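You operate a simulated robot arm through the tools that you are given. There is no shell and no other tool. Be economical: measure what you need, move in short steps, check, and stop when the job is done.

You run a simulated two-armed robot. Do the job below in one go: nothing can be reset, and whatever is moved stays where it is left.

Task
Pick up the wrap card from the steel stand with one hand, pass it to the other hand and put it on the top bag shelf. Set down upright: wrap card.

It is judged by the outcome, as a careful person would: the job done as asked, and still so three seconds after it is handed in. It fails if anything else is knocked over, pushed out of place, dropped, spilled or broken.

Robot
Two 7-joint arms with two-finger parallel grippers on one trunk, on a base that drives. Base frame: it is fixed to the floor where the robot stands at the start and does not move with it; the origin is under the middle of the robot, x ahead of it, y to its left, z up. Units: m, rad, N and s.
The left shoulder is at the start at [0.05, 0.161, 1.098], the right one opposite. With the tool pointing down near the work surface each hand reaches from about 0.1 to 0.64 m from the robot's upright axis, wherever it stands, measured 20 degrees to its own side. Places, roughly: top bag shelf [2.1, -2.3, 1.2]. Payload 3.43 kg a hand.
Tool frame (each hand has its own): the origin (TCP) lies between the finger pads and is the grasp point; the fingertips stand 0.03 m ahead of it; z points along the fingers, y is the line along which they close. Largest opening 0.094 m; finger width 0.028, thickness 0.01; the body of the gripper, 0.05 by 0.096 m, starts 0.055 m behind the TCP.
Orientation is that of the tool frame in the base frame, as a unit quaternion [x, y, z, w]. With the fingers straight down and closing along the base's y, the tool's x points along the base's -x, its y along +y and its z along -z.

Tools
- The arms move only by the tool arm_command. It takes "left_moves", "right_moves" or both (then of equal length, played together; a hand with none holds still); each is one flat list of numbers, 7 for each row, row after row: the turn, a rotation vector about the tool's x, y, z in rad, then the shift along the tool's x, y, z in m, then the closure, from 0 (fully open) to 1 (shut). In form: [rx, ry, rz, dx, dy, dz, fingers, rx, ry, rz, dx, dy, dz, fingers, ...]. A call has 1 to 20 rows; each row shifts and turns the commanded pose from where the row before left it, along the tool's axes as they then stand. A row lasts 0.2 s, in which the tool goes at most 0.05 m and 0.15 rad; a call with a longer step from one row to the next is refused whole, and so is a gripper value outside its range. Where a pose cannot be reached the arm comes as near as it can. A force on the tool above 40 N (or 10 N above the force at the start of the call, whichever is more), or a blocked arm, ends the call early, and 0.2 s more pass. The fingers move at their own pace (about 0.045 m/s each) and stop on an object; they squeeze with about 23 N. The grip force told is the motor's: it shows also when the fingers shut on nothing. Time passes only in rows, and 0.2 s behind the last, so rows that do not move let the fingers close. The reply holds the time, the measured pose of the TCP, the force on the tool along the base axes, the opening and the grip force, in the units named above and with some noise, with the torque about the TCP (base axes, N m) and any sound that the robot's microphone picked up.
- Cameras (640 x 400 px; columns grow to the right, rows downward): "scene" is now at [0.1202, -0.0484, 1.2257]; the picture's right is [-0.49, -0.87, 0.00], its down [-0.53, 0.29, -0.80] and it looks along [0.70, -0.39, -0.60] (base axes); focal length 278 px, centre (320, 200). "left" rides on the left gripper at [0.076, -0.014, -0.102] in its tool frame; the picture's right is [0.18, 0.98, 0.00], its down [-0.75, 0.14, -0.64] and it looks along [-0.63, 0.12, 0.77] (tool axes); focal length 243 px, centre (320, 200). "right" rides on the right gripper at [0.076, 0.014, -0.103] in its tool frame; the picture's right is [-0.18, 0.98, 0.00], its down [-0.75, -0.14, -0.64] and it looks along [-0.63, -0.12, 0.77] (tool axes); focal length 243 px, centre (320, 200). There is no depth. A picture from a camera that has moved, and an enlarged one, comes with that camera's place and axes in the base frame and with its lens. The place of the scene camera against the robot may be out by one fixed shift of up to 0.012 m in any direction.
- capture(camera): a new picture of that camera. No time passes.
- move_column(by): slides the trunk up (or, below 0, down) by that many m; the arms and the scene camera ride with it, the base frame stays. It gives what a move gives, with no picture.
- roll_base(legs): drives the robot by 1 to 6 legs, each [ahead, left, turn to the left] in m, m and rad, along the robot's own axes; the way and the turn of a leg run together, so that a leg with both is an arc; at most 1.5 m and 3.142 rad a leg. The arms and the cameras ride along, it lands a little off, and it stops where it bumps. It gives what a move gives.
- head_to(pan, tilt): turns the head with the scene camera to pan (to the left, within 1.396 rad either way) and tilt (down, from -0.506 to 1.204), counted from straight ahead of the robot. It gives what a move gives.
- enlarge(camera, box): a new picture of the part [left, top, right, bottom] of that camera's present view, enlarged. No time passes.
- close_job(): hands the job in; it is judged then, once.

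Go step by step. Nothing tells you exact positions but the pictures and the camera data: compare them with the known pose of the tool, close in by small moves and look again before you grip or let go. The budget is 120 turns and 92 pictures, counting those below and the enlarged ones. Unless the task says otherwise, let go and move clear before handing in, and close with one line.

The tools are called after "Request:" as name(argument=value, ...) on one line, values as JSON. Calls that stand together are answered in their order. arm_command: Moves the arms, as the interface text tells. Its arguments: {"type":"object","properties":{"left_moves":{"type":"array"},"right_moves":{"type":"array"}},"required":[]} The other tools are called the same way: move_column (by) slides the trunk up or down; roll_base (legs) drives the base; head_to (pan, tilt) turns the head that bears the scene camera; capture (camera) takes a picture; enlarge (camera, box) takes an enlarged picture of a part of a camera's view; close_job () hands the job in.

At the start:

```text
t: 0.0
left_ee_pos: [0.473, -0.018, 0.8939]
left_tool_rot: [-0.001, 1.0, 0.0, -0.001]
left_force: [0.0, 0.2, -0.1]
left_wrist_torque: [-0.02, 0.01, 0.01]
left_gripper_width: 0.094
left_grip_force: 0.1
right_ee_pos: [0.4203, -0.373, 0.9365]
right_tool_rot: [0.0, 1.0, 0.0, 0.0]
right_force: [1.0, 0.1, 0.4]
right_wrist_torque: [-0.05, -0.03, -0.02]
right_gripper_width: 0.0937
right_grip_force: 0.1
trunk travel left (down, up): [-0.125, 0.142]
robot x, y, heading: [-0.0028, 0.001, -0.001]
head pan, tilt: [-0.506, 0.649]
```

scene: 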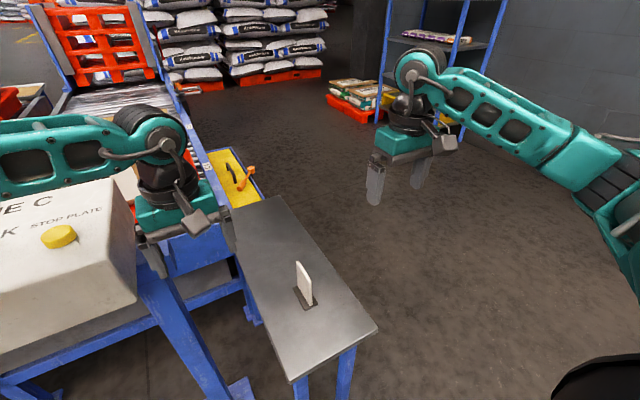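
right: 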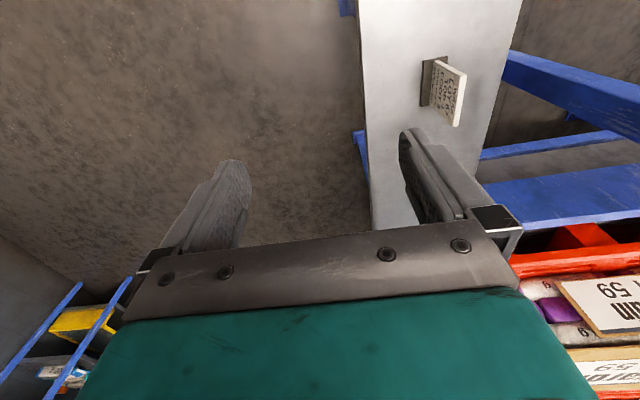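
left: 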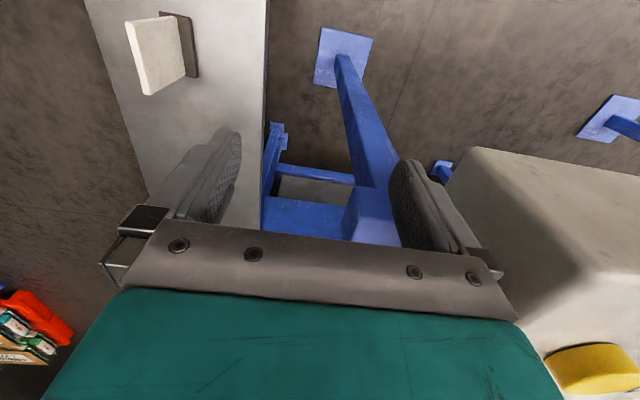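

I see a small white card standing on a steel stand, which I place at about [0.48, -0.21, 0.64]. I'll look closer first.

Request:
enlarge(camera="scene", box=[260, 240, 360, 320])

Request:
enlarge(camera="right", box=[390, 30, 500, 150])

Request:
enlarge(camera="left", box=[110, 0, 220, 110])

Request:
enlarge(camera="scene", box=[300, 0, 540, 150])

```text
5.00 times, centred on (310, 280) of scene
camera zoom: at [0.1202, -0.0484, 1.2257], right [-0.49, -0.87, 0.0], down [-0.53, 0.29, -0.8], along [0.7, -0.39, -0.6], focal length 1388 px, centre (370, -200)
```

zoom: 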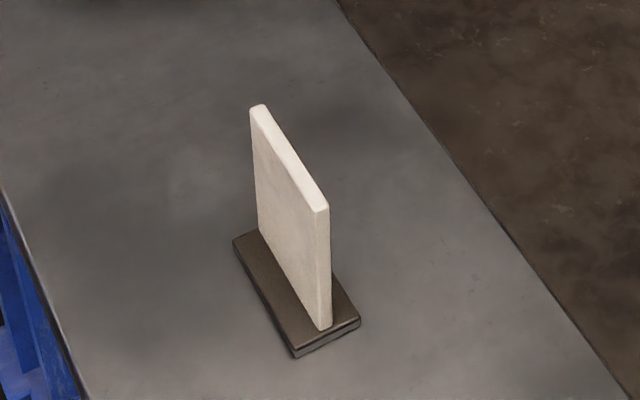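

```text
3.33 times, centred on (445, 90) of right
camera zoom: at [0.3441, -0.3609, 1.0385], right [0.18, 0.98, 0.0], down [0.75, -0.14, 0.64], along [0.63, -0.12, -0.77], focal length 809 px, centre (-97, 567)
```

zoom: 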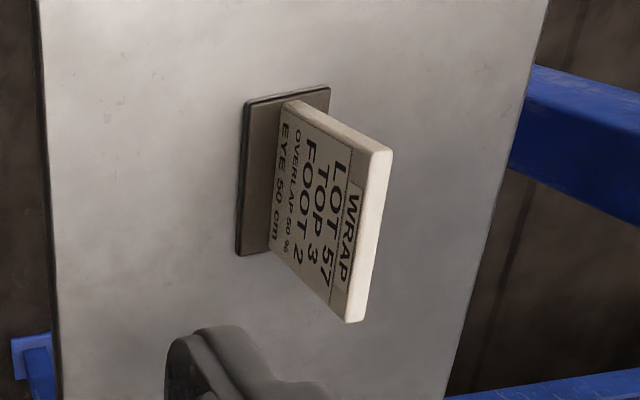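

```text
3.64 times, centred on (165, 55) of left
camera zoom: at [0.3968, -0.0317, 0.9972], right [-0.19, 0.98, 0.0], down [0.75, 0.14, 0.64], along [0.63, 0.12, -0.77], focal length 882 px, centre (884, 727)
```

zoom: 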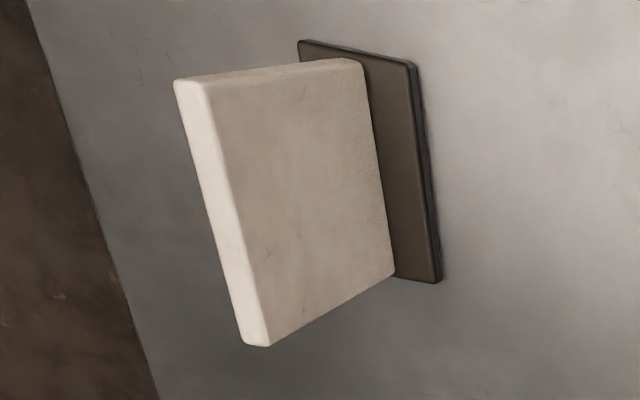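

```text
2.67 times, centred on (420, 75) of scene
camera zoom: at [0.1202, -0.0484, 1.2257], right [-0.49, -0.87, 0.0], down [-0.53, 0.29, -0.8], along [0.7, -0.39, -0.6], focal length 740 px, centre (53, 533)
```

zoom: 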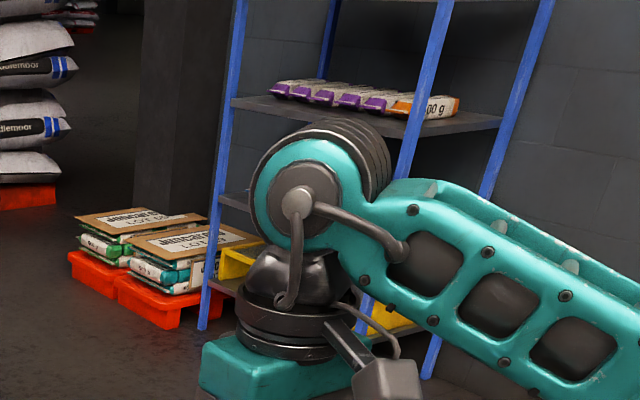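

The card is a thin plate on a flat foot: plate along x, about 0.065 wide, top near z 0.735. Before choosing the grips I'll look at the shelf.

Request:
head_to(pan=-0.85, tilt=0.05)

Request:
capture(camera="scene")

Request:
enlarge(camera="scene", box=[220, 120, 420, 245])

```text
t: 1.0
left_ee_pos: [0.4731, -0.0175, 0.8944]
left_tool_rot: [0.0, 1.0, 0.001, 0.0]
left_force: [-0.7, 0.1, 1.9]
left_wrist_torque: [-0.01, -0.02, 0.0]
left_gripper_width: 0.0939
left_grip_force: 0.0
right_ee_pos: [0.4205, -0.374, 0.9361]
right_tool_rot: [0.0, 1.0, 0.0, 0.0]
right_force: [-0.4, -0.7, 0.3]
right_wrist_torque: [0.04, 0.02, 0.0]
right_gripper_width: 0.0939
right_grip_force: 0.0
trunk travel left (down, up): [-0.125, 0.142]
robot x, y, heading: [-0.0018, 0.002, 0.001]
head pan, tilt: [-0.85, 0.051]
```

```text
84 pictures are left
camera scene: at [0.1045, -0.0748, 1.2805], right [-0.75, -0.66, 0.0], down [-0.03, 0.04, -1.0], along [0.66, -0.75, -0.05], focal length 278 px, centre (320, 200)
```

scene: 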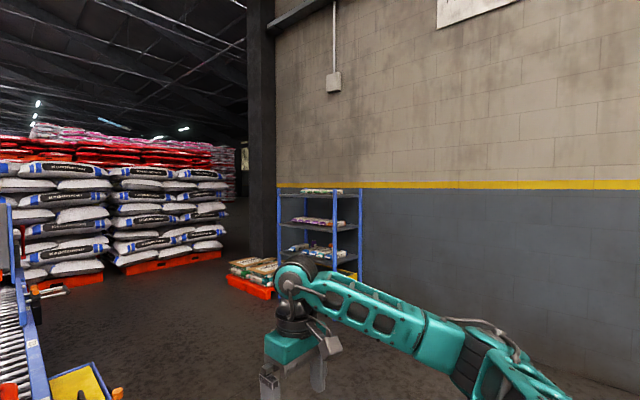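

```text
3.20 times, centred on (320, 182) of scene
camera zoom: at [0.1045, -0.0748, 1.2805], right [-0.75, -0.66, 0.0], down [-0.03, 0.04, -1.0], along [0.66, -0.75, -0.05], focal length 889 px, centre (320, 256)
```

zoom: 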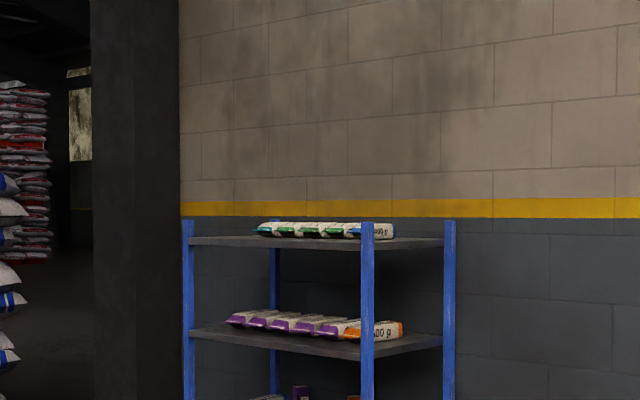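

The top shelf is open above, with small bags lying along it, and its front seems to face +y. The right hand will pick the card from above, so I'll move it over the card and lift the left hand clear.

Request:
arm_command(right_moves=[0, 0, 0, -0.0096, 0.033, 0.021, 0, 0, 0, 0, -0.0096, 0.033, 0.021, 0, 0, 0, 0, -0.0096, 0.033, 0.021, 0, 0, 0, 0, -0.0096, 0.033, 0.021, 0, 0, 0, 0, -0.0096, 0.033, 0.021, 0], left_moves=[0, 0, 0, 0, 0.0, -0.04, 0, 0, 0, 0, 0, 0.03, -0.03, 0, 0, 0, 0, 0, 0.03, -0.03, 0, 0, 0, 0, 0, 0.03, -0.03, 0, 0, 0, 0, 0, 0.03, -0.02, 0])

Request:
head_to(pan=-0.5, tilt=0.8)

Request:
capture(camera="scene")

Request:
capture(camera="right")

```text
t: 2.2
left_ee_pos: [0.4729, 0.1063, 1.0437]
left_tool_rot: [-0.001, 1.0, 0.0, 0.0]
left_force: [0.5, -0.7, -0.4]
left_wrist_torque: [-0.01, 0.01, 0.04]
left_gripper_width: 0.094
left_grip_force: 0.2
right_ee_pos: [0.4713, -0.2087, 0.8319]
right_tool_rot: [0.0, 1.0, -0.001, 0.001]
right_force: [-0.3, 0.3, -0.9]
right_wrist_torque: [-0.01, 0.01, 0.02]
right_gripper_width: 0.0939
right_grip_force: 0.0
trunk travel left (down, up): [-0.125, 0.142]
robot x, y, heading: [-0.0024, 0.0007, -0.002]
head pan, tilt: [-0.85, 0.051]
```

```text
t: 3.3
left_ee_pos: [0.4728, 0.1043, 1.0422]
left_tool_rot: [-0.001, 1.0, 0.001, 0.0]
left_force: [0.1, -0.5, 0.0]
left_wrist_torque: [0.05, 0.0, 0.01]
left_gripper_width: 0.0938
left_grip_force: 0.1
right_ee_pos: [0.4705, -0.2085, 0.8308]
right_tool_rot: [0.0, 1.0, 0.0, 0.001]
right_force: [0.2, -0.1, 0.4]
right_wrist_torque: [0.02, -0.01, 0.02]
right_gripper_width: 0.0941
right_grip_force: 0.1
trunk travel left (down, up): [-0.125, 0.142]
robot x, y, heading: [0.0051, 0.0011, -0.003]
head pan, tilt: [-0.499, 0.799]
```

```text
82 pictures are left
camera scene: at [0.1151, -0.045, 1.2131], right [-0.48, -0.88, 0.0], down [-0.63, 0.34, -0.7], along [0.61, -0.33, -0.72], focal length 278 px, centre (320, 200)
```

scene: 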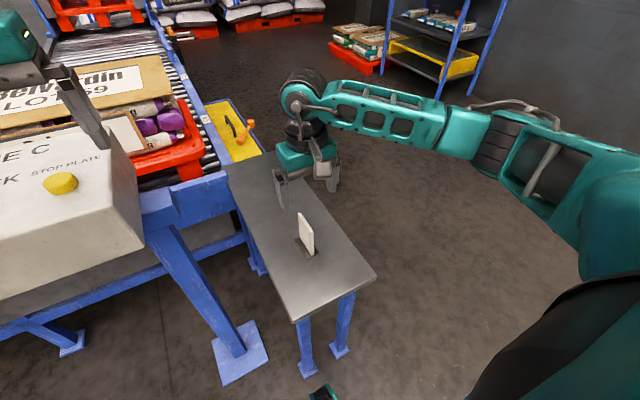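

```text
81 pictures are left
camera right: at [0.3946, -0.1953, 0.933], right [0.18, 0.98, 0.0], down [0.75, -0.14, 0.64], along [0.63, -0.12, -0.77], focal length 243 px, centre (320, 200)
```

right: 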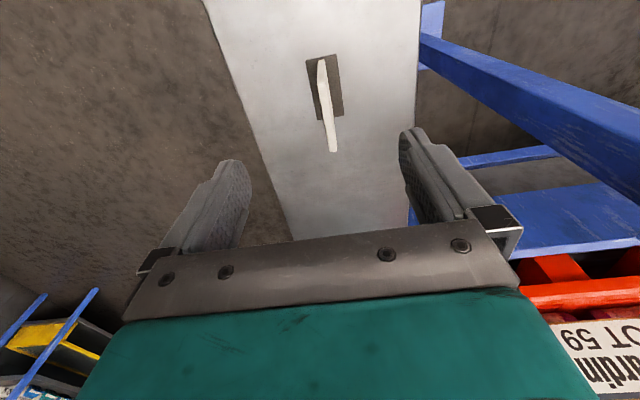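

Request:
enlarge(camera="right", box=[280, 40, 380, 165])

```text
3.20 times, centred on (330, 102) of right
camera zoom: at [0.3946, -0.1953, 0.933], right [0.18, 0.98, 0.0], down [0.75, -0.14, 0.64], along [0.63, -0.12, -0.77], focal length 776 px, centre (288, 512)
```

zoom: 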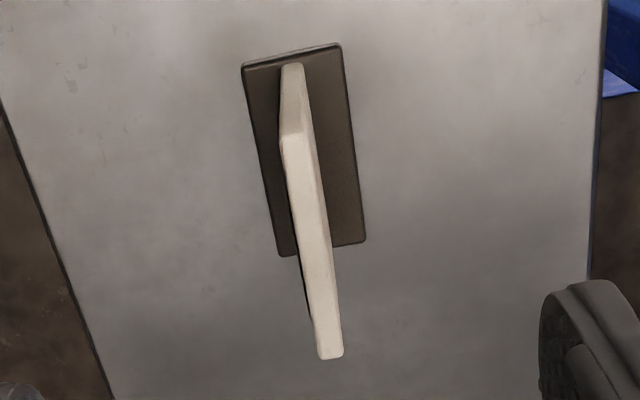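

The plate's top edge runs x 0.444–0.503 at y about -0.2035, near z 0.73. I'll descend over it with the fingers open and check.

Request:
arm_command(right_moves=[0, 0, 0, 0.0043, 0.0025, 0.02, 0, 0, 0, 0, 0.0042, 0.0025, 0.02, 0, 0, 0, 0, 0, 0, 0.02, 0, 0, 0, 0, 0, 0, 0.02, 0, 0, 0, 0, 0, 0, 0.02, 0, 0, 0, 0, 0, 0, 0, 0])

Request:
capture(camera="right")

Request:
enlarge(camera="scene", box=[230, 120, 390, 280])

```text
t: 4.7
left_ee_pos: [0.4726, 0.104, 1.0436]
left_tool_rot: [-0.001, 1.0, 0.0, 0.001]
left_force: [0.8, -0.1, -0.1]
left_wrist_torque: [0.01, -0.01, 0.03]
left_gripper_width: 0.0941
left_grip_force: 0.1
right_ee_pos: [0.4593, -0.2027, 0.7308]
right_tool_rot: [-0.001, 1.0, 0.0, 0.001]
right_force: [0.4, 0.2, 0.3]
right_wrist_torque: [0.01, 0.01, 0.03]
right_gripper_width: 0.0939
right_grip_force: 0.0
trunk travel left (down, up): [-0.125, 0.142]
robot x, y, heading: [-0.0022, 0.0016, -0.004]
head pan, tilt: [-0.499, 0.799]
```

```text
79 pictures are left
camera right: at [0.384, -0.1909, 0.8325], right [0.18, 0.98, 0.0], down [0.75, -0.14, 0.64], along [0.63, -0.12, -0.77], focal length 243 px, centre (320, 200)
```

right: 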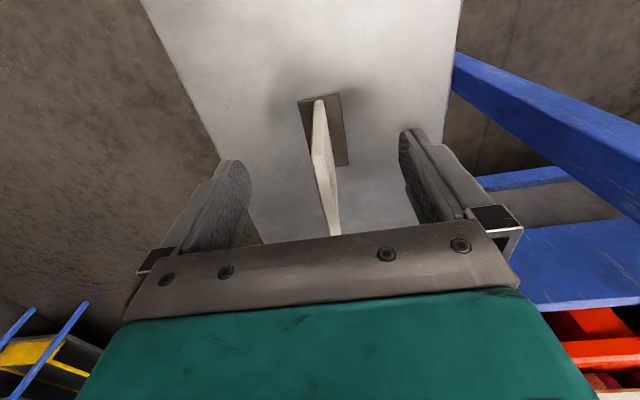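

```text
2.50 times, centred on (310, 200) of scene
camera zoom: at [0.1151, -0.0449, 1.213], right [-0.48, -0.88, 0.0], down [-0.63, 0.34, -0.7], along [0.61, -0.33, -0.72], focal length 694 px, centre (345, 200)
```

zoom: 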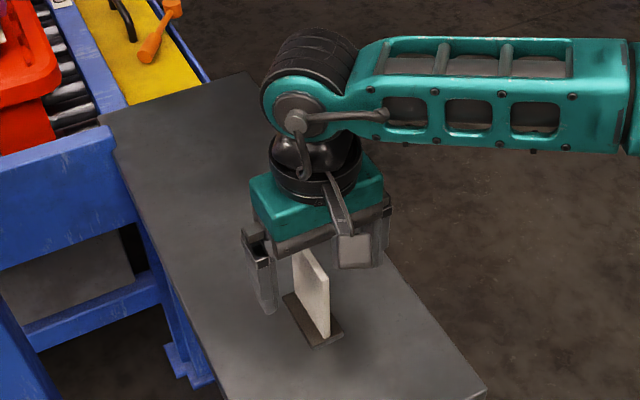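

Request:
enlarge(camera="right", box=[280, 80, 380, 245])

```text
2.42 times, centred on (330, 162) of right
camera zoom: at [0.384, -0.1909, 0.8325], right [0.18, 0.98, 0.0], down [0.75, -0.14, 0.64], along [0.63, -0.12, -0.77], focal length 588 px, centre (296, 291)
```

zoom: 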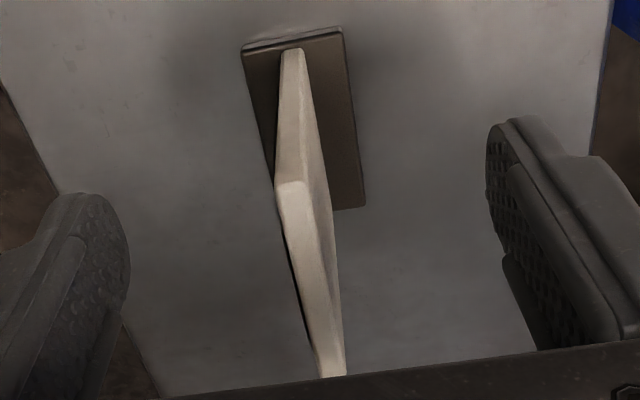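

Refined from two views: the plate spans x 0.449–0.513 at y -0.2045, with its top near z 0.717. I'll adjust slightly and close the fingers.

Request:
arm_command(right_moves=[0, 0, 0, -0.0095, -0.0015, 0.0, 0, 0, 0, 0, 0, 0, 0.015, 0, 0, 0, 0, 0, 0, 0, 1, 0, 0, 0, 0, 0, 0, 1, 0, 0, 0, 0, 0, 0, 1, 0, 0, 0, 0, 0, 0, 1, 0, 0, 0, 0, 0, 0, 1, 0, 0, 0, 0, 0, 0, 1, 0, 0, 0, 0, 0, 0, 1])

Request:
capture(camera="right")

Request:
enlarge(camera="scene", box=[230, 120, 390, 280])

```text
t: 6.7
left_ee_pos: [0.4737, 0.104, 1.043]
left_tool_rot: [0.0, 1.0, 0.0, 0.0]
left_force: [-0.3, 0.0, -0.6]
left_wrist_torque: [0.02, 0.01, 0.01]
left_gripper_width: 0.094
left_grip_force: 0.0
right_ee_pos: [0.471, -0.2067, 0.7157]
right_tool_rot: [-0.001, 1.0, -0.001, 0.001]
right_force: [0.3, 0.0, 0.5]
right_wrist_torque: [-0.02, 0.01, -0.05]
right_gripper_width: 0.0118
right_grip_force: 22.5
trunk travel left (down, up): [-0.125, 0.142]
robot x, y, heading: [0.0025, -0.001, -0.002]
head pan, tilt: [-0.499, 0.799]
```

```text
76 pictures are left
camera right: at [0.3933, -0.1929, 0.8184], right [0.18, 0.98, 0.0], down [0.75, -0.14, 0.64], along [0.63, -0.12, -0.77], focal length 243 px, centre (320, 200)
```

right: 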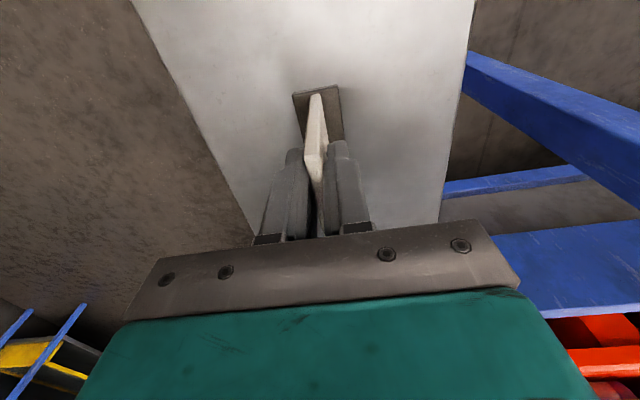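

```text
2.50 times, centred on (310, 200) of scene
camera zoom: at [0.1152, -0.0449, 1.213], right [-0.48, -0.88, 0.0], down [-0.63, 0.34, -0.7], along [0.61, -0.33, -0.72], focal length 694 px, centre (345, 200)
```

zoom: 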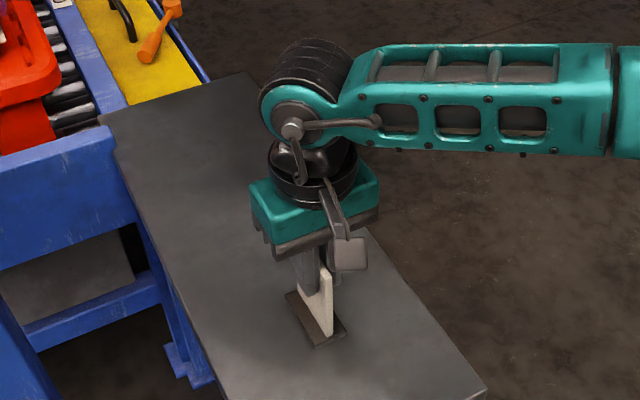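

Gripped, 11.8 mm wide. Now I'll lift slowly and see whether the foot comes along.

Request:
arm_command(right_moves=[0, 0, 0, 0, 0, -0.01, 1, 0, 0, 0, 0, 0, -0.02, 1, 0, 0, 0, 0, 0, -0.03, 1, 0, 0, 0, 0, 0, -0.04, 1, 0, 0, 0, 0, 0, -0.04, 1, 0, 0, 0, 0, 0, -0.04, 1, 0, 0, 0, 0, 0, -0.04, 1])

Request:
capture(camera="scene")

Request:
capture(camera="right")

```text
t: 8.3
left_ee_pos: [0.4728, 0.1065, 1.0429]
left_tool_rot: [-0.001, 1.0, 0.0, 0.0]
left_force: [0.3, 0.4, 0.7]
left_wrist_torque: [0.0, -0.02, -0.01]
left_gripper_width: 0.094
left_grip_force: 0.1
right_ee_pos: [0.4683, -0.2051, 0.9379]
right_tool_rot: [0.0, 1.0, 0.0, 0.001]
right_force: [0.4, -0.9, -1.1]
right_wrist_torque: [0.01, 0.0, 0.05]
right_gripper_width: 0.0116
right_grip_force: 22.9
trunk travel left (down, up): [-0.125, 0.142]
robot x, y, heading: [0.0015, 0.0011, -0.003]
head pan, tilt: [-0.499, 0.799]
```

```text
74 pictures are left
camera scene: at [0.115, -0.0448, 1.213], right [-0.48, -0.88, 0.0], down [-0.63, 0.34, -0.7], along [0.61, -0.33, -0.72], focal length 278 px, centre (320, 200)
```

scene: 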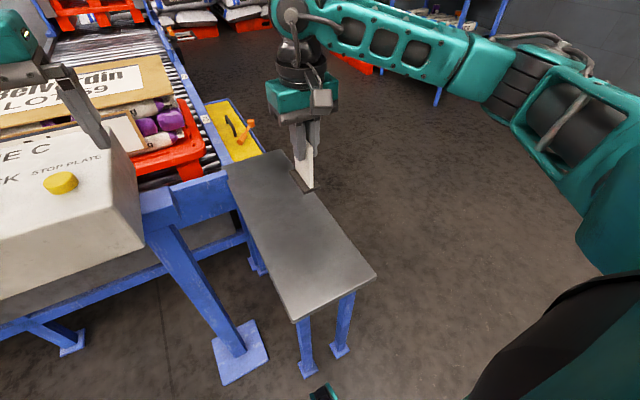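

```text
73 pictures are left
camera right: at [0.3931, -0.1919, 1.0403], right [0.18, 0.98, 0.0], down [0.75, -0.14, 0.64], along [0.63, -0.12, -0.77], focal length 243 px, centre (320, 200)
```

right: 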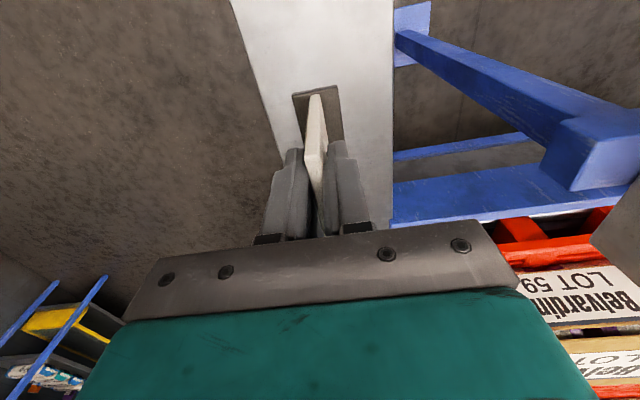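

Card and foot rise together as one piece. Now I'll turn the right hand so the card's free edge faces left, and tilt the left hand to point right and down for the handover.

Request:
arm_command(right_moves=[0, 0, 0, 0.016, 0.028, -0.02, 1, 0, 0, 0, 0.016, 0.028, -0.02, 1, 0, 0, 0, 0.016, 0.029, -0.022, 1, 0, 0, -0.1428, 0, 0, 0, 1, 0, 0, -0.1428, 0, 0, 0, 1, 0, 0, -0.1428, 0, 0, 0, 1, 0, 0, -0.1428, 0, 0, 0, 1, 0, 0, -0.1428, 0, 0, 0, 1, 0, 0, -0.1428, 0, 0, 0, 1, 0, 0, -0.1428, 0, 0, 0, 1, 0, 0, -0.1428, 0, 0, 0, 1, 0, 0, -0.1428, 0, 0, 0, 1, 0, 0, -0.1428, 0, 0, 0, 1, 0, 0, -0.1428, 0, 0, 0, 1, 0, 0, 0, 0, 0, 0, 1, 0, 0, 0, 0, 0, 0, 1, 0, 0, 0, 0, 0, 0, 1, 0, 0, 0, 0, 0, 0, 1], left_moves=[0, 0, 0.1428, 0, 0, 0, 0, 0, 0, 0.1428, 0, 0, 0, 0, 0, 0, 0.1428, 0, 0, 0, 0, 0, 0, 0.1428, 0, 0, 0, 0, 0, 0, 0.1428, 0, 0, 0, 0, 0, 0, 0.1428, 0, 0, 0, 0, 0, 0, 0.1428, 0, 0, 0, 0, 0, 0, 0.1428, 0, 0, 0, 0, 0, 0, 0.1428, 0, 0, 0, 0, 0, 0, 0.1428, 0, 0, 0, 0, 0, 0, 0.1428, 0, 0, 0, 0, 0, -0.137, 0, 0, 0, 0, 0, 0, -0.137, 0, 0, 0, 0, 0, 0, -0.137, 0, 0, 0, 0, 0, 0, -0.137, 0, 0, 0, 0, 0, 0, -0.137, 0, 0, 0, 0, 0, 0, -0.137, 0, 0, 0, 0, 0, 0, -0.137, 0, 0, 0, 0, 0])

Request:
head_to(pan=-0.2, tilt=0.6)

Request:
capture(camera="scene")

Request:
capture(camera="left")

```text
t: 12.1
left_ee_pos: [0.4041, 0.0484, 1.0508]
left_tool_rot: [0.564, 0.794, -0.155, 0.167]
left_force: [-0.7, -0.1, -0.2]
left_wrist_torque: [-0.01, 0.03, 0.02]
left_gripper_width: 0.0941
left_grip_force: 0.0
left hand out of reach, approached as far as the arm can: row 7, 8, 9, 10, 11, 12, 13, 14, 15, 16, 17, 18
right_ee_pos: [0.3977, -0.0957, 0.9977]
right_tool_rot: [-0.578, 0.816, -0.001, 0.001]
right_force: [-0.4, 0.2, -1.1]
right_wrist_torque: [0.02, 0.0, 0.0]
right_gripper_width: 0.0115
right_grip_force: 22.8
right hand out of reach, approached as far as the arm can: row 12, 13, 14
trunk travel left (down, up): [-0.125, 0.142]
robot x, y, heading: [0.0018, 0.0007, -0.002]
head pan, tilt: [-0.499, 0.799]
```

```text
t: 12.9
left_ee_pos: [0.4043, 0.0491, 1.0476]
left_tool_rot: [0.564, 0.794, -0.155, 0.166]
left_force: [0.1, 0.0, 0.7]
left_wrist_torque: [0.01, -0.03, 0.04]
left_gripper_width: 0.0941
left_grip_force: 0.1
right_ee_pos: [0.3979, -0.0955, 0.9985]
right_tool_rot: [-0.579, 0.816, -0.001, 0.0]
right_force: [-0.4, 0.5, -1.6]
right_wrist_torque: [-0.01, 0.02, -0.01]
right_gripper_width: 0.0118
right_grip_force: 23.2
trunk travel left (down, up): [-0.125, 0.142]
robot x, y, heading: [-0.0011, 0.0002, 0.003]
head pan, tilt: [-0.201, 0.6]
```

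```text
72 pictures are left
camera scene: at [0.1309, -0.024, 1.2299], right [-0.2, -0.98, 0.0], down [-0.55, 0.11, -0.82], along [0.81, -0.17, -0.57], focal length 278 px, centre (320, 200)
```

scene: 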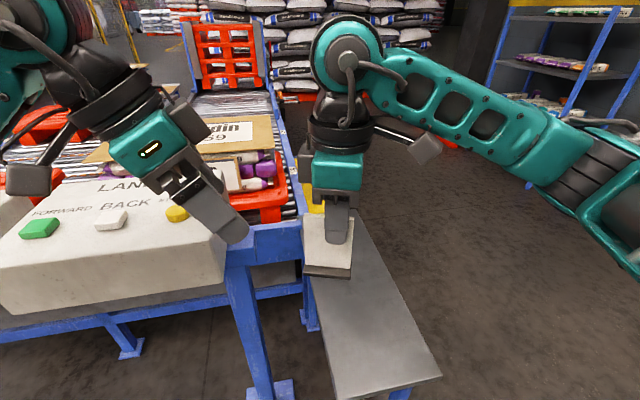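

```text
71 pictures are left
camera left: at [0.3578, 0.1529, 1.1092], right [0.87, 0.47, -0.14], down [0.31, -0.31, 0.9], along [0.38, -0.83, -0.42], focal length 243 px, centre (320, 200)
```

left: 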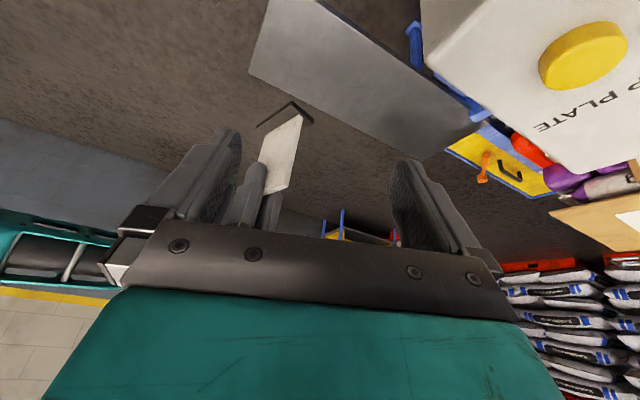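

The wrists can't yaw that far at this position. New plan: the right hand holds the card pointing forward, and the left hand comes down from above in its natural pose. First I'll undo the turns in part and check how commands carry over.

Request:
arm_command(right_moves=[0, 0, 0.1428, 0, 0, 0, 1, 0, 0, 0.1428, 0, 0, 0, 1, 0, 0, 0.1428, 0, 0, 0, 1, 0, 0, 0.1428, 0, 0, 0, 1, 0, 0, 0, 0, 0, 0, 1, 0, 0, 0, 0, 0, 0, 1, 0, 0, 0, 0, 0, 0, 1], left_moves=[0, 0.137, 0, 0, 0, 0, 0, 0, 0.137, 0, 0, 0, 0, 0, 0, 0.137, 0, 0, 0, 0, 0, 0, 0.137, 0, 0, 0, 0, 0, 0, 0.137, 0, 0, 0, 0, 0, 0, 0.137, 0, 0, 0, 0, 0, 0, 0.137, 0, 0, 0, 0, 0])

```text
t: 14.5
left_ee_pos: [0.3739, 0.0465, 1.0411]
left_tool_rot: [0.565, 0.788, 0.119, -0.215]
left_force: [0.2, -0.4, -0.5]
left_wrist_torque: [0.03, 0.0, 0.0]
left_gripper_width: 0.0941
left_grip_force: 0.1
left hand out of reach, approached as far as the arm can: row 5, 6, 7
right_ee_pos: [0.3989, -0.0976, 0.9958]
right_tool_rot: [-0.321, 0.947, -0.001, -0.002]
right_force: [-0.2, -0.2, -0.2]
right_wrist_torque: [0.01, 0.03, 0.03]
right_gripper_width: 0.0118
right_grip_force: 22.5
trunk travel left (down, up): [-0.125, 0.142]
robot x, y, heading: [0.0016, 0.0008, -0.0]
head pan, tilt: [-0.201, 0.6]
```

Each call starts from the achieved pose. I'll bring both hands back to neutral and move the left one clear.

Request:
arm_command(left_moves=[0, 0, 0, 0.028, 0.0111, 0.0143, 0, 0, 0, 0, 0.028, 0.0111, 0.0143, 0, 0, 0, 0, 0.028, 0.0111, 0.0143, 0, 0.0256, -0.0463, -0.1217, 0, 0, 0, 0, 0.0256, -0.0463, -0.1217, 0, 0, 0, 0, 0.0256, -0.0463, -0.1217, 0, 0, 0, 0, 0.0256, -0.0463, -0.1217, 0, 0, 0, 0, 0.0256, -0.0463, -0.1217, 0, 0, 0, 0, 0.0256, -0.0463, -0.1217, 0, 0, 0, 0, 0.0256, -0.0463, -0.1217, 0, 0, 0, 0, 0.0256, -0.0463, -0.1217, 0, 0, 0, 0, 0.0256, -0.0463, -0.1217, 0, 0, 0, 0, 0.0256, -0.0463, -0.1217, 0, 0, 0, 0], right_moves=[0, 0, 0, 0, 0, 0, 1, 0, 0, 0, 0, 0, 0, 1, 0, 0, 0, 0, 0, 0, 1, 0, 0, 0.131, 0, 0, 0, 1, 0, 0, 0.131, 0, 0, 0, 1, 0, 0, 0.131, 0, 0, 0, 1, 0, 0, 0.131, 0, 0, 0, 1, 0, 0, 0.131, 0, 0, 0, 1, 0, 0, 0, 0, 0, 0, 1, 0, 0, 0, 0, 0, 0, 1, 0, 0, 0, 0, 0, 0, 1, 0, 0, 0, 0, 0, 0, 1, 0, 0, 0, 0, 0, 0, 1])

```text
t: 17.3
left_ee_pos: [0.3507, 0.1383, 1.0294]
left_tool_rot: [0.009, 1.0, 0.004, -0.003]
left_force: [-0.6, -0.4, -0.1]
left_wrist_torque: [-0.02, -0.04, -0.02]
left_gripper_width: 0.0938
left_grip_force: 0.0
left hand out of reach, approached as far as the arm can: row 1, 2, 3
right_ee_pos: [0.3993, -0.0954, 0.9975]
right_tool_rot: [-0.003, 1.0, 0.0, 0.001]
right_force: [0.4, 0.1, -1.0]
right_wrist_torque: [0.02, -0.02, 0.06]
right_gripper_width: 0.0117
right_grip_force: 23.1
trunk travel left (down, up): [-0.125, 0.142]
robot x, y, heading: [0.0009, 0.0032, -0.0]
head pan, tilt: [-0.201, 0.6]
```

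Both hands are neutral again. Next the right hand moves forward and pitches until it points ahead, while the left rises a little and tilts 20°.

Request:
arm_command(right_moves=[0, 0, 0, -0.035, 0, 0, 1, 0, 0, 0, -0.035, 0, 0, 1, 0, 0, 0, -0.035, 0, 0, 1, 0, 0, 0, -0.035, 0, 0, 1, 0, -0.1428, 0, 0, 0, 0, 1, 0, -0.1428, 0, 0, 0, 0, 1, 0, -0.1428, 0, 0, 0, 0, 1, 0, -0.1428, 0, 0, 0, 0, 1, 0, -0.1428, 0, 0, 0, 0, 1, 0, -0.1428, 0, 0, 0, 0, 1, 0, -0.1428, 0, 0, 0, 0, 1, 0, -0.1428, 0, 0, 0, 0, 1, 0, -0.1428, 0, 0, 0, 0, 1, 0, -0.1428, 0, 0, 0, 0, 1, 0, -0.1428, 0, 0, 0, 0, 1], left_moves=[0, 0, 0, -0.03, 0, -0.03, 0, 0, 0, 0, -0.03, 0, -0.03, 0, 0, 0, 0, -0.03, 0, -0.03, 0, 0, 0, 0, -0.03, 0, -0.03, 0, 0, -0.1163, 0, 0, 0, 0, 0, 0, -0.1163, 0, 0, 0, 0, 0, 0, -0.1163, 0, 0, 0, 0, 0, 0, 0, 0, 0, 0, 0, 0, 0, 0, 0, 0, 0, 0, 0, 0, 0, 0, 0, 0, 0, 0, 0, 0, 0, 0, 0, 0, 0, 0, 0, 0, 0, 0, 0, 0, 0, 0, 0, 0, 0, 0, 0, 0, 0, 0, 0, 0, 0, 0, 0, 0, 0, 0, 0, 0, 0])

Request:
capture(camera="scene")

Request:
capture(camera="left")

```text
t: 20.5
left_ee_pos: [0.4721, 0.1347, 1.1487]
left_tool_rot: [0.01, 0.985, 0.002, 0.17]
left_force: [-0.5, -0.2, -0.4]
left_wrist_torque: [-0.04, -0.02, -0.01]
left_gripper_width: 0.0939
left_grip_force: 0.0
right_ee_pos: [0.5328, -0.0765, 1.0086]
right_tool_rot: [-0.001, 0.707, 0.001, 0.707]
right_force: [-0.8, 0.0, -1.0]
right_wrist_torque: [0.01, 0.05, 0.0]
right_gripper_width: 0.0117
right_grip_force: 23.1
right hand out of reach, approached as far as the arm can: row 15
trunk travel left (down, up): [-0.125, 0.142]
robot x, y, heading: [0.0036, 0.0028, -0.0]
head pan, tilt: [-0.201, 0.6]
```

```text
70 pictures are left
camera scene: at [0.1308, -0.0233, 1.2299], right [-0.2, -0.98, 0.0], down [-0.55, 0.11, -0.83], along [0.81, -0.17, -0.56], focal length 278 px, centre (320, 200)
```

scene: 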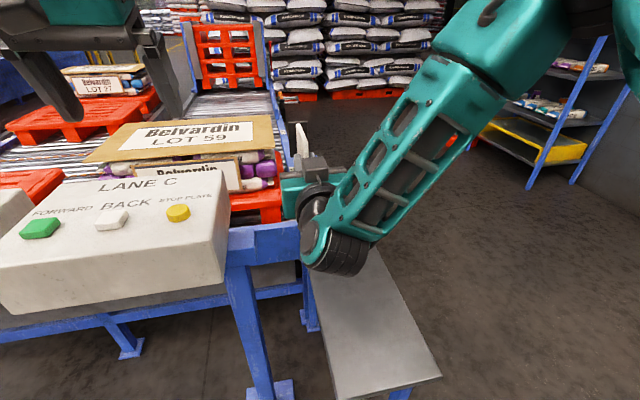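

```text
69 pictures are left
camera left: at [0.3661, 0.1217, 1.2201], right [-0.16, 0.99, -0.05], down [0.5, 0.12, 0.86], along [0.85, 0.11, -0.51], focal length 243 px, centre (320, 200)
```

left: 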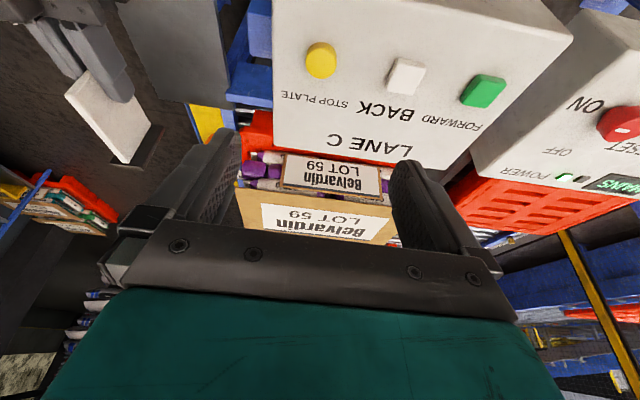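

The right hand now points forward at [0.533, -0.077, 1.009] with the card ahead of it. I'll bring the left hand to a standoff above the card's upper edge.

Request:
arm_command(left_moves=[0, 0, -0.02, -0.0105, -0.0352, 0.0053, 0, 0, 0, 0, -0.0105, -0.0352, 0.0053, 0, 0, 0, 0, -0.0105, -0.0352, 0.0053, 0, 0, 0, 0, -0.0105, -0.0352, 0.0053, 0, 0, 0, 0, -0.0105, -0.0352, 0.0053, 0, 0, 0, 0, -0.0105, -0.0352, 0.0053, 0, 0, 0, 0, 0, 0, 0, 0])

Request:
capture(camera="scene")

Request:
capture(camera="left")

```text
t: 22.1
left_ee_pos: [0.541, -0.0772, 1.1418]
left_tool_rot: [-0.001, 0.985, 0.002, 0.17]
left_force: [0.1, 0.1, 0.0]
left_wrist_torque: [0.04, 0.0, 0.0]
left_gripper_width: 0.094
left_grip_force: 0.0
right_ee_pos: [0.5334, -0.0752, 1.0083]
right_tool_rot: [0.0, 0.708, 0.0, 0.706]
right_force: [-0.1, -0.2, 0.2]
right_wrist_torque: [-0.01, 0.01, 0.0]
right_gripper_width: 0.0118
right_grip_force: 22.8
trunk travel left (down, up): [-0.125, 0.142]
robot x, y, heading: [0.0004, -0.0021, -0.002]
head pan, tilt: [-0.201, 0.6]
```

```text
68 pictures are left
camera scene: at [0.131, -0.0237, 1.2299], right [-0.2, -0.98, 0.0], down [-0.55, 0.11, -0.83], along [0.81, -0.16, -0.56], focal length 278 px, centre (320, 200)
```

scene: 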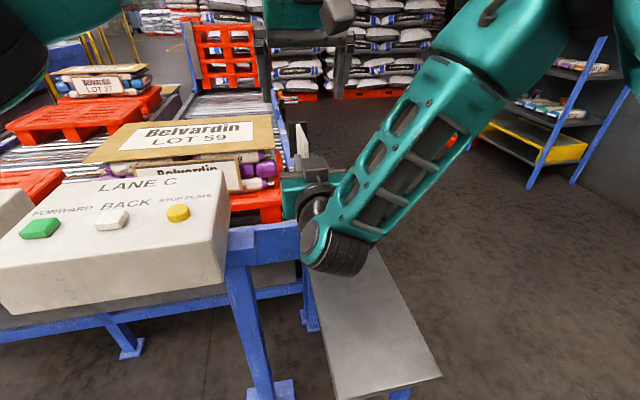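

```text
67 pictures are left
camera left: at [0.4352, -0.0922, 1.2121], right [-0.17, 0.98, -0.06], down [0.49, 0.14, 0.86], along [0.85, 0.12, -0.51], focal length 243 px, centre (320, 200)
```

left: 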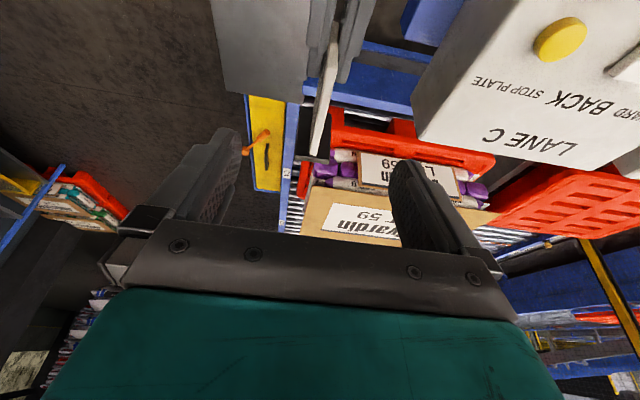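

Request:
enlarge(camera="left", box=[270, 0, 400, 170])

```text
2.35 times, centred on (335, 85) of left
camera zoom: at [0.4352, -0.0922, 1.2121], right [-0.17, 0.98, -0.06], down [0.49, 0.14, 0.86], along [0.85, 0.12, -0.51], focal length 571 px, centre (285, 471)
```

zoom: 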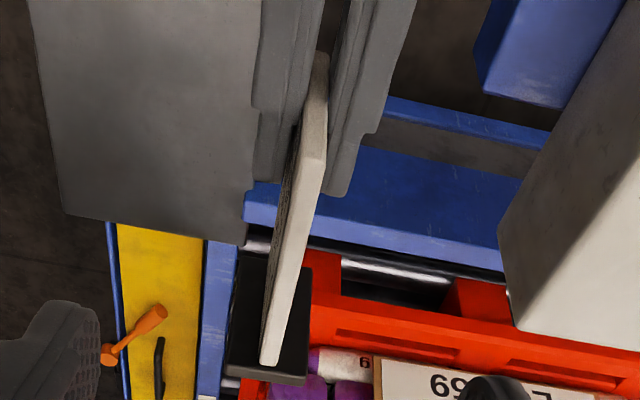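

The plate sits on the left hand's centre plane at y about -0.077. I'll advance most of the way and look again.

Request:
arm_command(left_moves=[0, 0, 0, -0.0005, 0, 0.022, 0, 0, 0, 0, -0.0005, 0, 0.022, 0, 0, 0, 0, -0.0005, 0, 0.022, 0, 0, 0, 0, -0.0005, 0, 0.022, 0, 0, 0, 0, 0, 0, 0, 0])

Request:
capture(camera="scene")

Request:
capture(camera="left")

Request:
capture(camera="right")

```text
t: 23.3
left_ee_pos: [0.5728, -0.0769, 1.056]
left_tool_rot: [0.001, 0.985, 0.002, 0.171]
left_force: [0.0, -0.4, -0.4]
left_wrist_torque: [0.01, 0.04, 0.0]
left_gripper_width: 0.0939
left_grip_force: 0.0
right_ee_pos: [0.5334, -0.0759, 1.0082]
right_tool_rot: [0.0, 0.708, 0.0, 0.706]
right_force: [0.9, 0.5, -0.7]
right_wrist_torque: [-0.03, 0.04, 0.01]
right_gripper_width: 0.0119
right_grip_force: 23.9
trunk travel left (down, up): [-0.125, 0.142]
robot x, y, heading: [-0.0012, 0.0017, -0.004]
head pan, tilt: [-0.201, 0.6]
```

```text
65 pictures are left
camera scene: at [0.1309, -0.0239, 1.2299], right [-0.2, -0.98, 0.0], down [-0.55, 0.11, -0.83], along [0.81, -0.16, -0.56], focal length 278 px, centre (320, 200)
```

scene: 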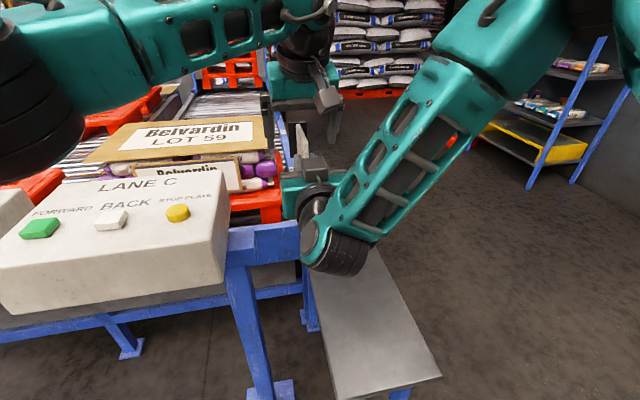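

```text
64 pictures are left
camera left: at [0.4676, -0.0913, 1.128], right [-0.17, 0.98, -0.06], down [0.49, 0.14, 0.86], along [0.85, 0.12, -0.51], focal length 243 px, centre (320, 200)
```

left: 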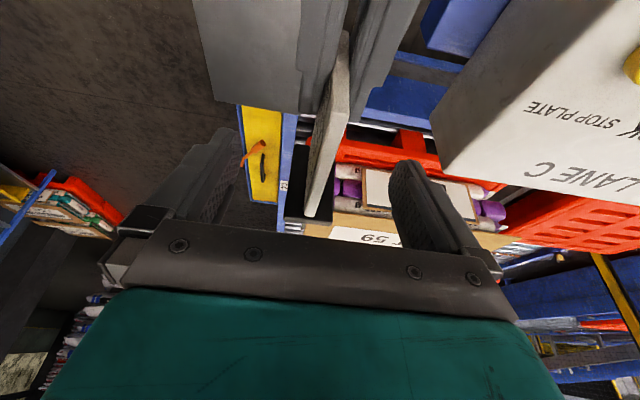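

```text
63 pictures are left
camera right: at [0.4303, -0.0641, 0.9322], right [0.0, 0.98, 0.18], down [-0.64, -0.14, 0.76], along [0.77, -0.12, 0.63], focal length 243 px, centre (320, 200)
```

right: 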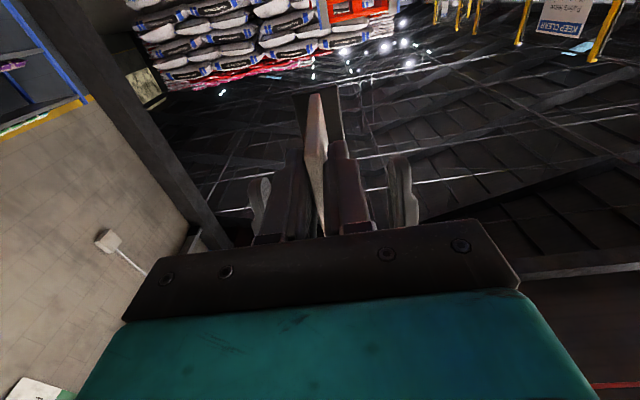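

Geometry confirmed: the foot's inner face is at x 0.617 and the card's upper edge at z 1.051. I'll go the last 2 cm and close the left hand while the right keeps holding.

Request:
arm_command(left_moves=[0, 0, 0, -0.0005, 0, 0.0105, 0, 0, 0, 0, -0.0005, 0, 0.0105, 0, 0, 0, 0, 0, 0, 0, 0, 0, 0, 0, 0, 0, 0, 1, 0, 0, 0, 0, 0, 0, 1, 0, 0, 0, 0, 0, 0, 1, 0, 0, 0, 0, 0, 0, 1, 0, 0, 0, 0, 0, 0, 1, 0, 0, 0, 0, 0, 0, 1, 0, 0, 0, 0, 0, 0, 1])

Request:
capture(camera="left")

Request:
capture(camera="right")

```text
t: 25.5
left_ee_pos: [0.5811, -0.0775, 1.0372]
left_tool_rot: [0.0, 0.985, 0.002, 0.17]
left_force: [0.2, -0.2, -0.6]
left_wrist_torque: [-0.03, 0.02, 0.0]
left_gripper_width: 0.0118
left_grip_force: 23.4
right_ee_pos: [0.5344, -0.0775, 1.0081]
right_tool_rot: [0.0, 0.708, 0.0, 0.706]
right_force: [-0.3, 0.0, -0.3]
right_wrist_torque: [0.03, 0.02, 0.01]
right_gripper_width: 0.0117
right_grip_force: 22.6
trunk travel left (down, up): [-0.125, 0.142]
robot x, y, heading: [-0.0004, -0.0006, 0.003]
head pan, tilt: [-0.201, 0.6]
```

```text
62 pictures are left
camera left: at [0.4758, -0.0915, 1.1091], right [-0.17, 0.98, -0.06], down [0.49, 0.14, 0.86], along [0.85, 0.12, -0.51], focal length 243 px, centre (320, 200)
```

left: 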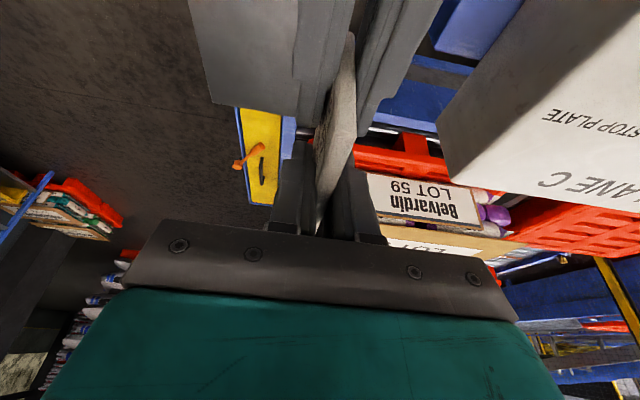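

```text
61 pictures are left
camera right: at [0.4304, -0.0641, 0.9322], right [0.0, 0.98, 0.18], down [-0.64, -0.14, 0.76], along [0.77, -0.12, 0.63], focal length 243 px, centre (320, 200)
```

right: 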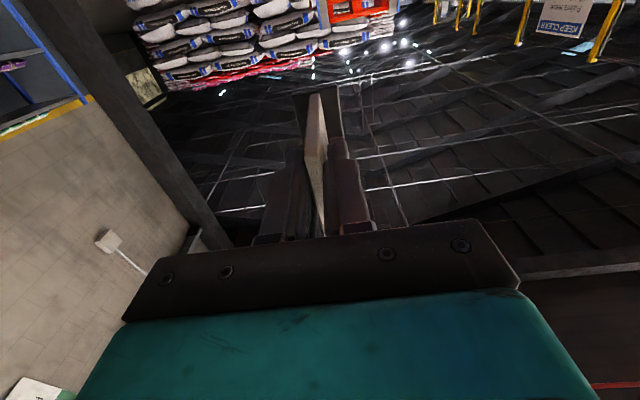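

Both hands hold the card. I'll open the right hand and back it off along its fingers.

Request:
arm_command(right_moves=[0, 0, 0, 0, 0, 0, 0, 0, 0, 0, 0, 0, 0, 0, 0, 0, 0, 0, 0, 0, 0, 0, 0, 0, 0, 0, 0, 0, 0, 0, 0, 0, 0, 0, 0, 0, 0, 0, 0, 0, 0, 0, 0, 0, 0, 0, 0, -0.02, 0, 0, 0, 0, 0, 0, -0.03, 0, 0, 0, 0, 0, 0, -0.03, 0, 0, 0, 0, 0.01, 0, -0.02, 0], left_moves=[0, 0, 0, 0, 0, 0, 1, 0, 0, 0, 0, 0, 0, 1, 0, 0, 0, 0, 0, 0, 1, 0, 0, 0, 0, 0, 0, 1, 0, 0, 0, 0, 0, 0, 1, 0, 0, 0, 0, 0, 0, 1, 0, 0, 0, 0, 0, 0, 1, 0, 0, 0, 0, 0, 0, 1, 0, 0, 0, 0, 0, 0, 1, 0, 0, 0, 0, 0, 0, 1])

Request:
capture(camera="left")

Request:
capture(camera="scene")

```text
t: 27.7
left_ee_pos: [0.5815, -0.0763, 1.0377]
left_tool_rot: [-0.001, 0.985, 0.002, 0.17]
left_force: [-1.5, 0.3, -0.3]
left_wrist_torque: [0.01, -0.02, -0.03]
left_gripper_width: 0.0118
left_grip_force: 22.7
right_ee_pos: [0.4333, -0.076, 0.9997]
right_tool_rot: [-0.002, 0.707, 0.002, 0.707]
right_force: [-0.9, 0.2, 0.0]
right_wrist_torque: [0.0, 0.0, 0.01]
right_gripper_width: 0.0942
right_grip_force: 0.0
trunk travel left (down, up): [-0.125, 0.142]
robot x, y, heading: [0.0017, -0.0009, 0.004]
head pan, tilt: [-0.201, 0.6]
```

```text
60 pictures are left
camera left: at [0.4758, -0.0915, 1.1091], right [-0.17, 0.98, -0.06], down [0.49, 0.14, 0.86], along [0.85, 0.12, -0.51], focal length 243 px, centre (320, 200)
```

left: 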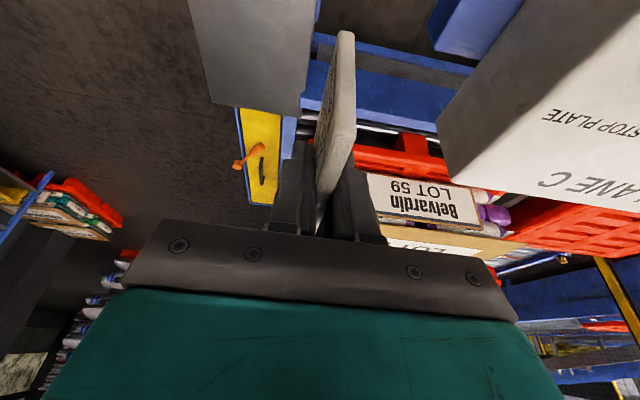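

```text
59 pictures are left
camera scene: at [0.131, -0.0239, 1.2299], right [-0.2, -0.98, 0.0], down [-0.55, 0.11, -0.83], along [0.81, -0.16, -0.56], focal length 278 px, centre (320, 200)
```

scene: 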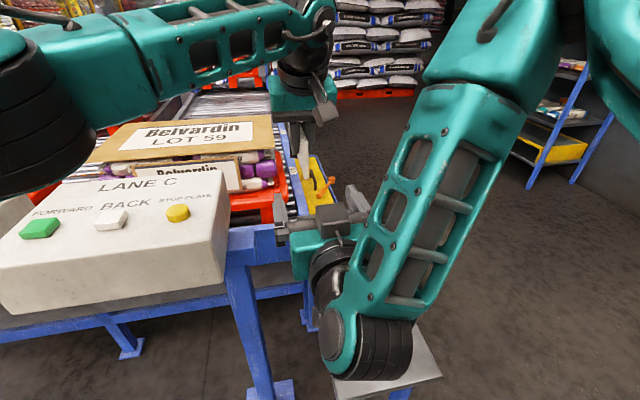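

The left hand holds the card, but with this grip it could only set it down with the wrist turned over. I'll undo the pass: the right hand takes the card back, and then the left takes it from the robot's side, which suits the shelf.

Request:
arm_command(right_moves=[0, 0, 0, -0.0143, 0, 0, 0, 0, 0, 0, 0, 0, 0.025, 0, 0, 0, 0, 0, 0, 0.025, 0, 0, 0, 0, 0, 0, 0.025, 0, 0, 0, 0, 0, 0, 0.025, 0, 0, 0, 0, 0, 0, 0, 0, 0, 0, 0, 0, 0, 0, 0])

Request:
capture(camera="left")

Request:
capture(camera="right")

```text
t: 29.3
left_ee_pos: [0.5805, -0.0766, 1.0367]
left_tool_rot: [0.0, 0.985, 0.002, 0.171]
left_force: [-0.9, -0.2, -0.4]
left_wrist_torque: [0.01, -0.01, 0.0]
left_gripper_width: 0.0116
left_grip_force: 23.0
right_ee_pos: [0.5332, -0.0757, 1.0114]
right_tool_rot: [-0.003, 0.706, 0.004, 0.708]
right_force: [0.0, -0.3, 0.3]
right_wrist_torque: [0.01, 0.0, -0.01]
right_gripper_width: 0.0939
right_grip_force: 0.0
trunk travel left (down, up): [-0.125, 0.142]
robot x, y, heading: [0.0003, 0.0008, -0.002]
head pan, tilt: [-0.201, 0.6]
```

```text
58 pictures are left
camera left: at [0.4758, -0.0915, 1.1091], right [-0.17, 0.98, -0.06], down [0.49, 0.14, 0.86], along [0.85, 0.12, -0.51], focal length 243 px, centre (320, 200)
```

left: 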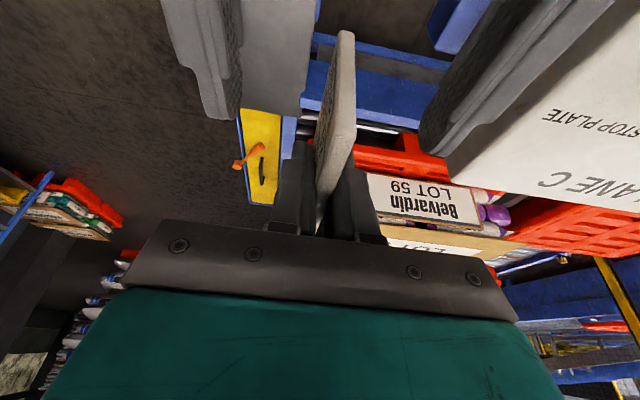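

```text
57 pictures are left
camera right: at [0.431, -0.0632, 0.9354], right [-0.01, 0.98, 0.18], down [-0.64, -0.15, 0.75], along [0.77, -0.11, 0.63], focal length 243 px, centre (320, 200)
```

right: 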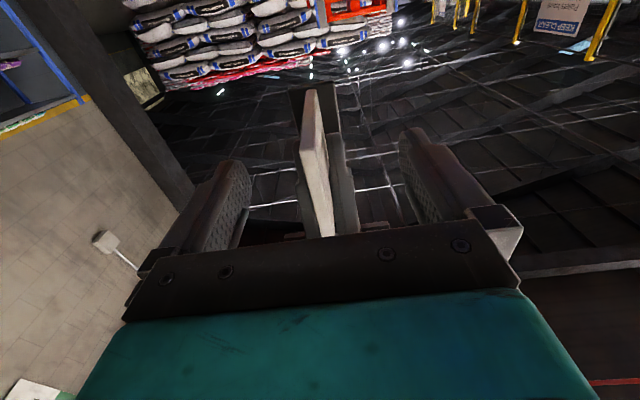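

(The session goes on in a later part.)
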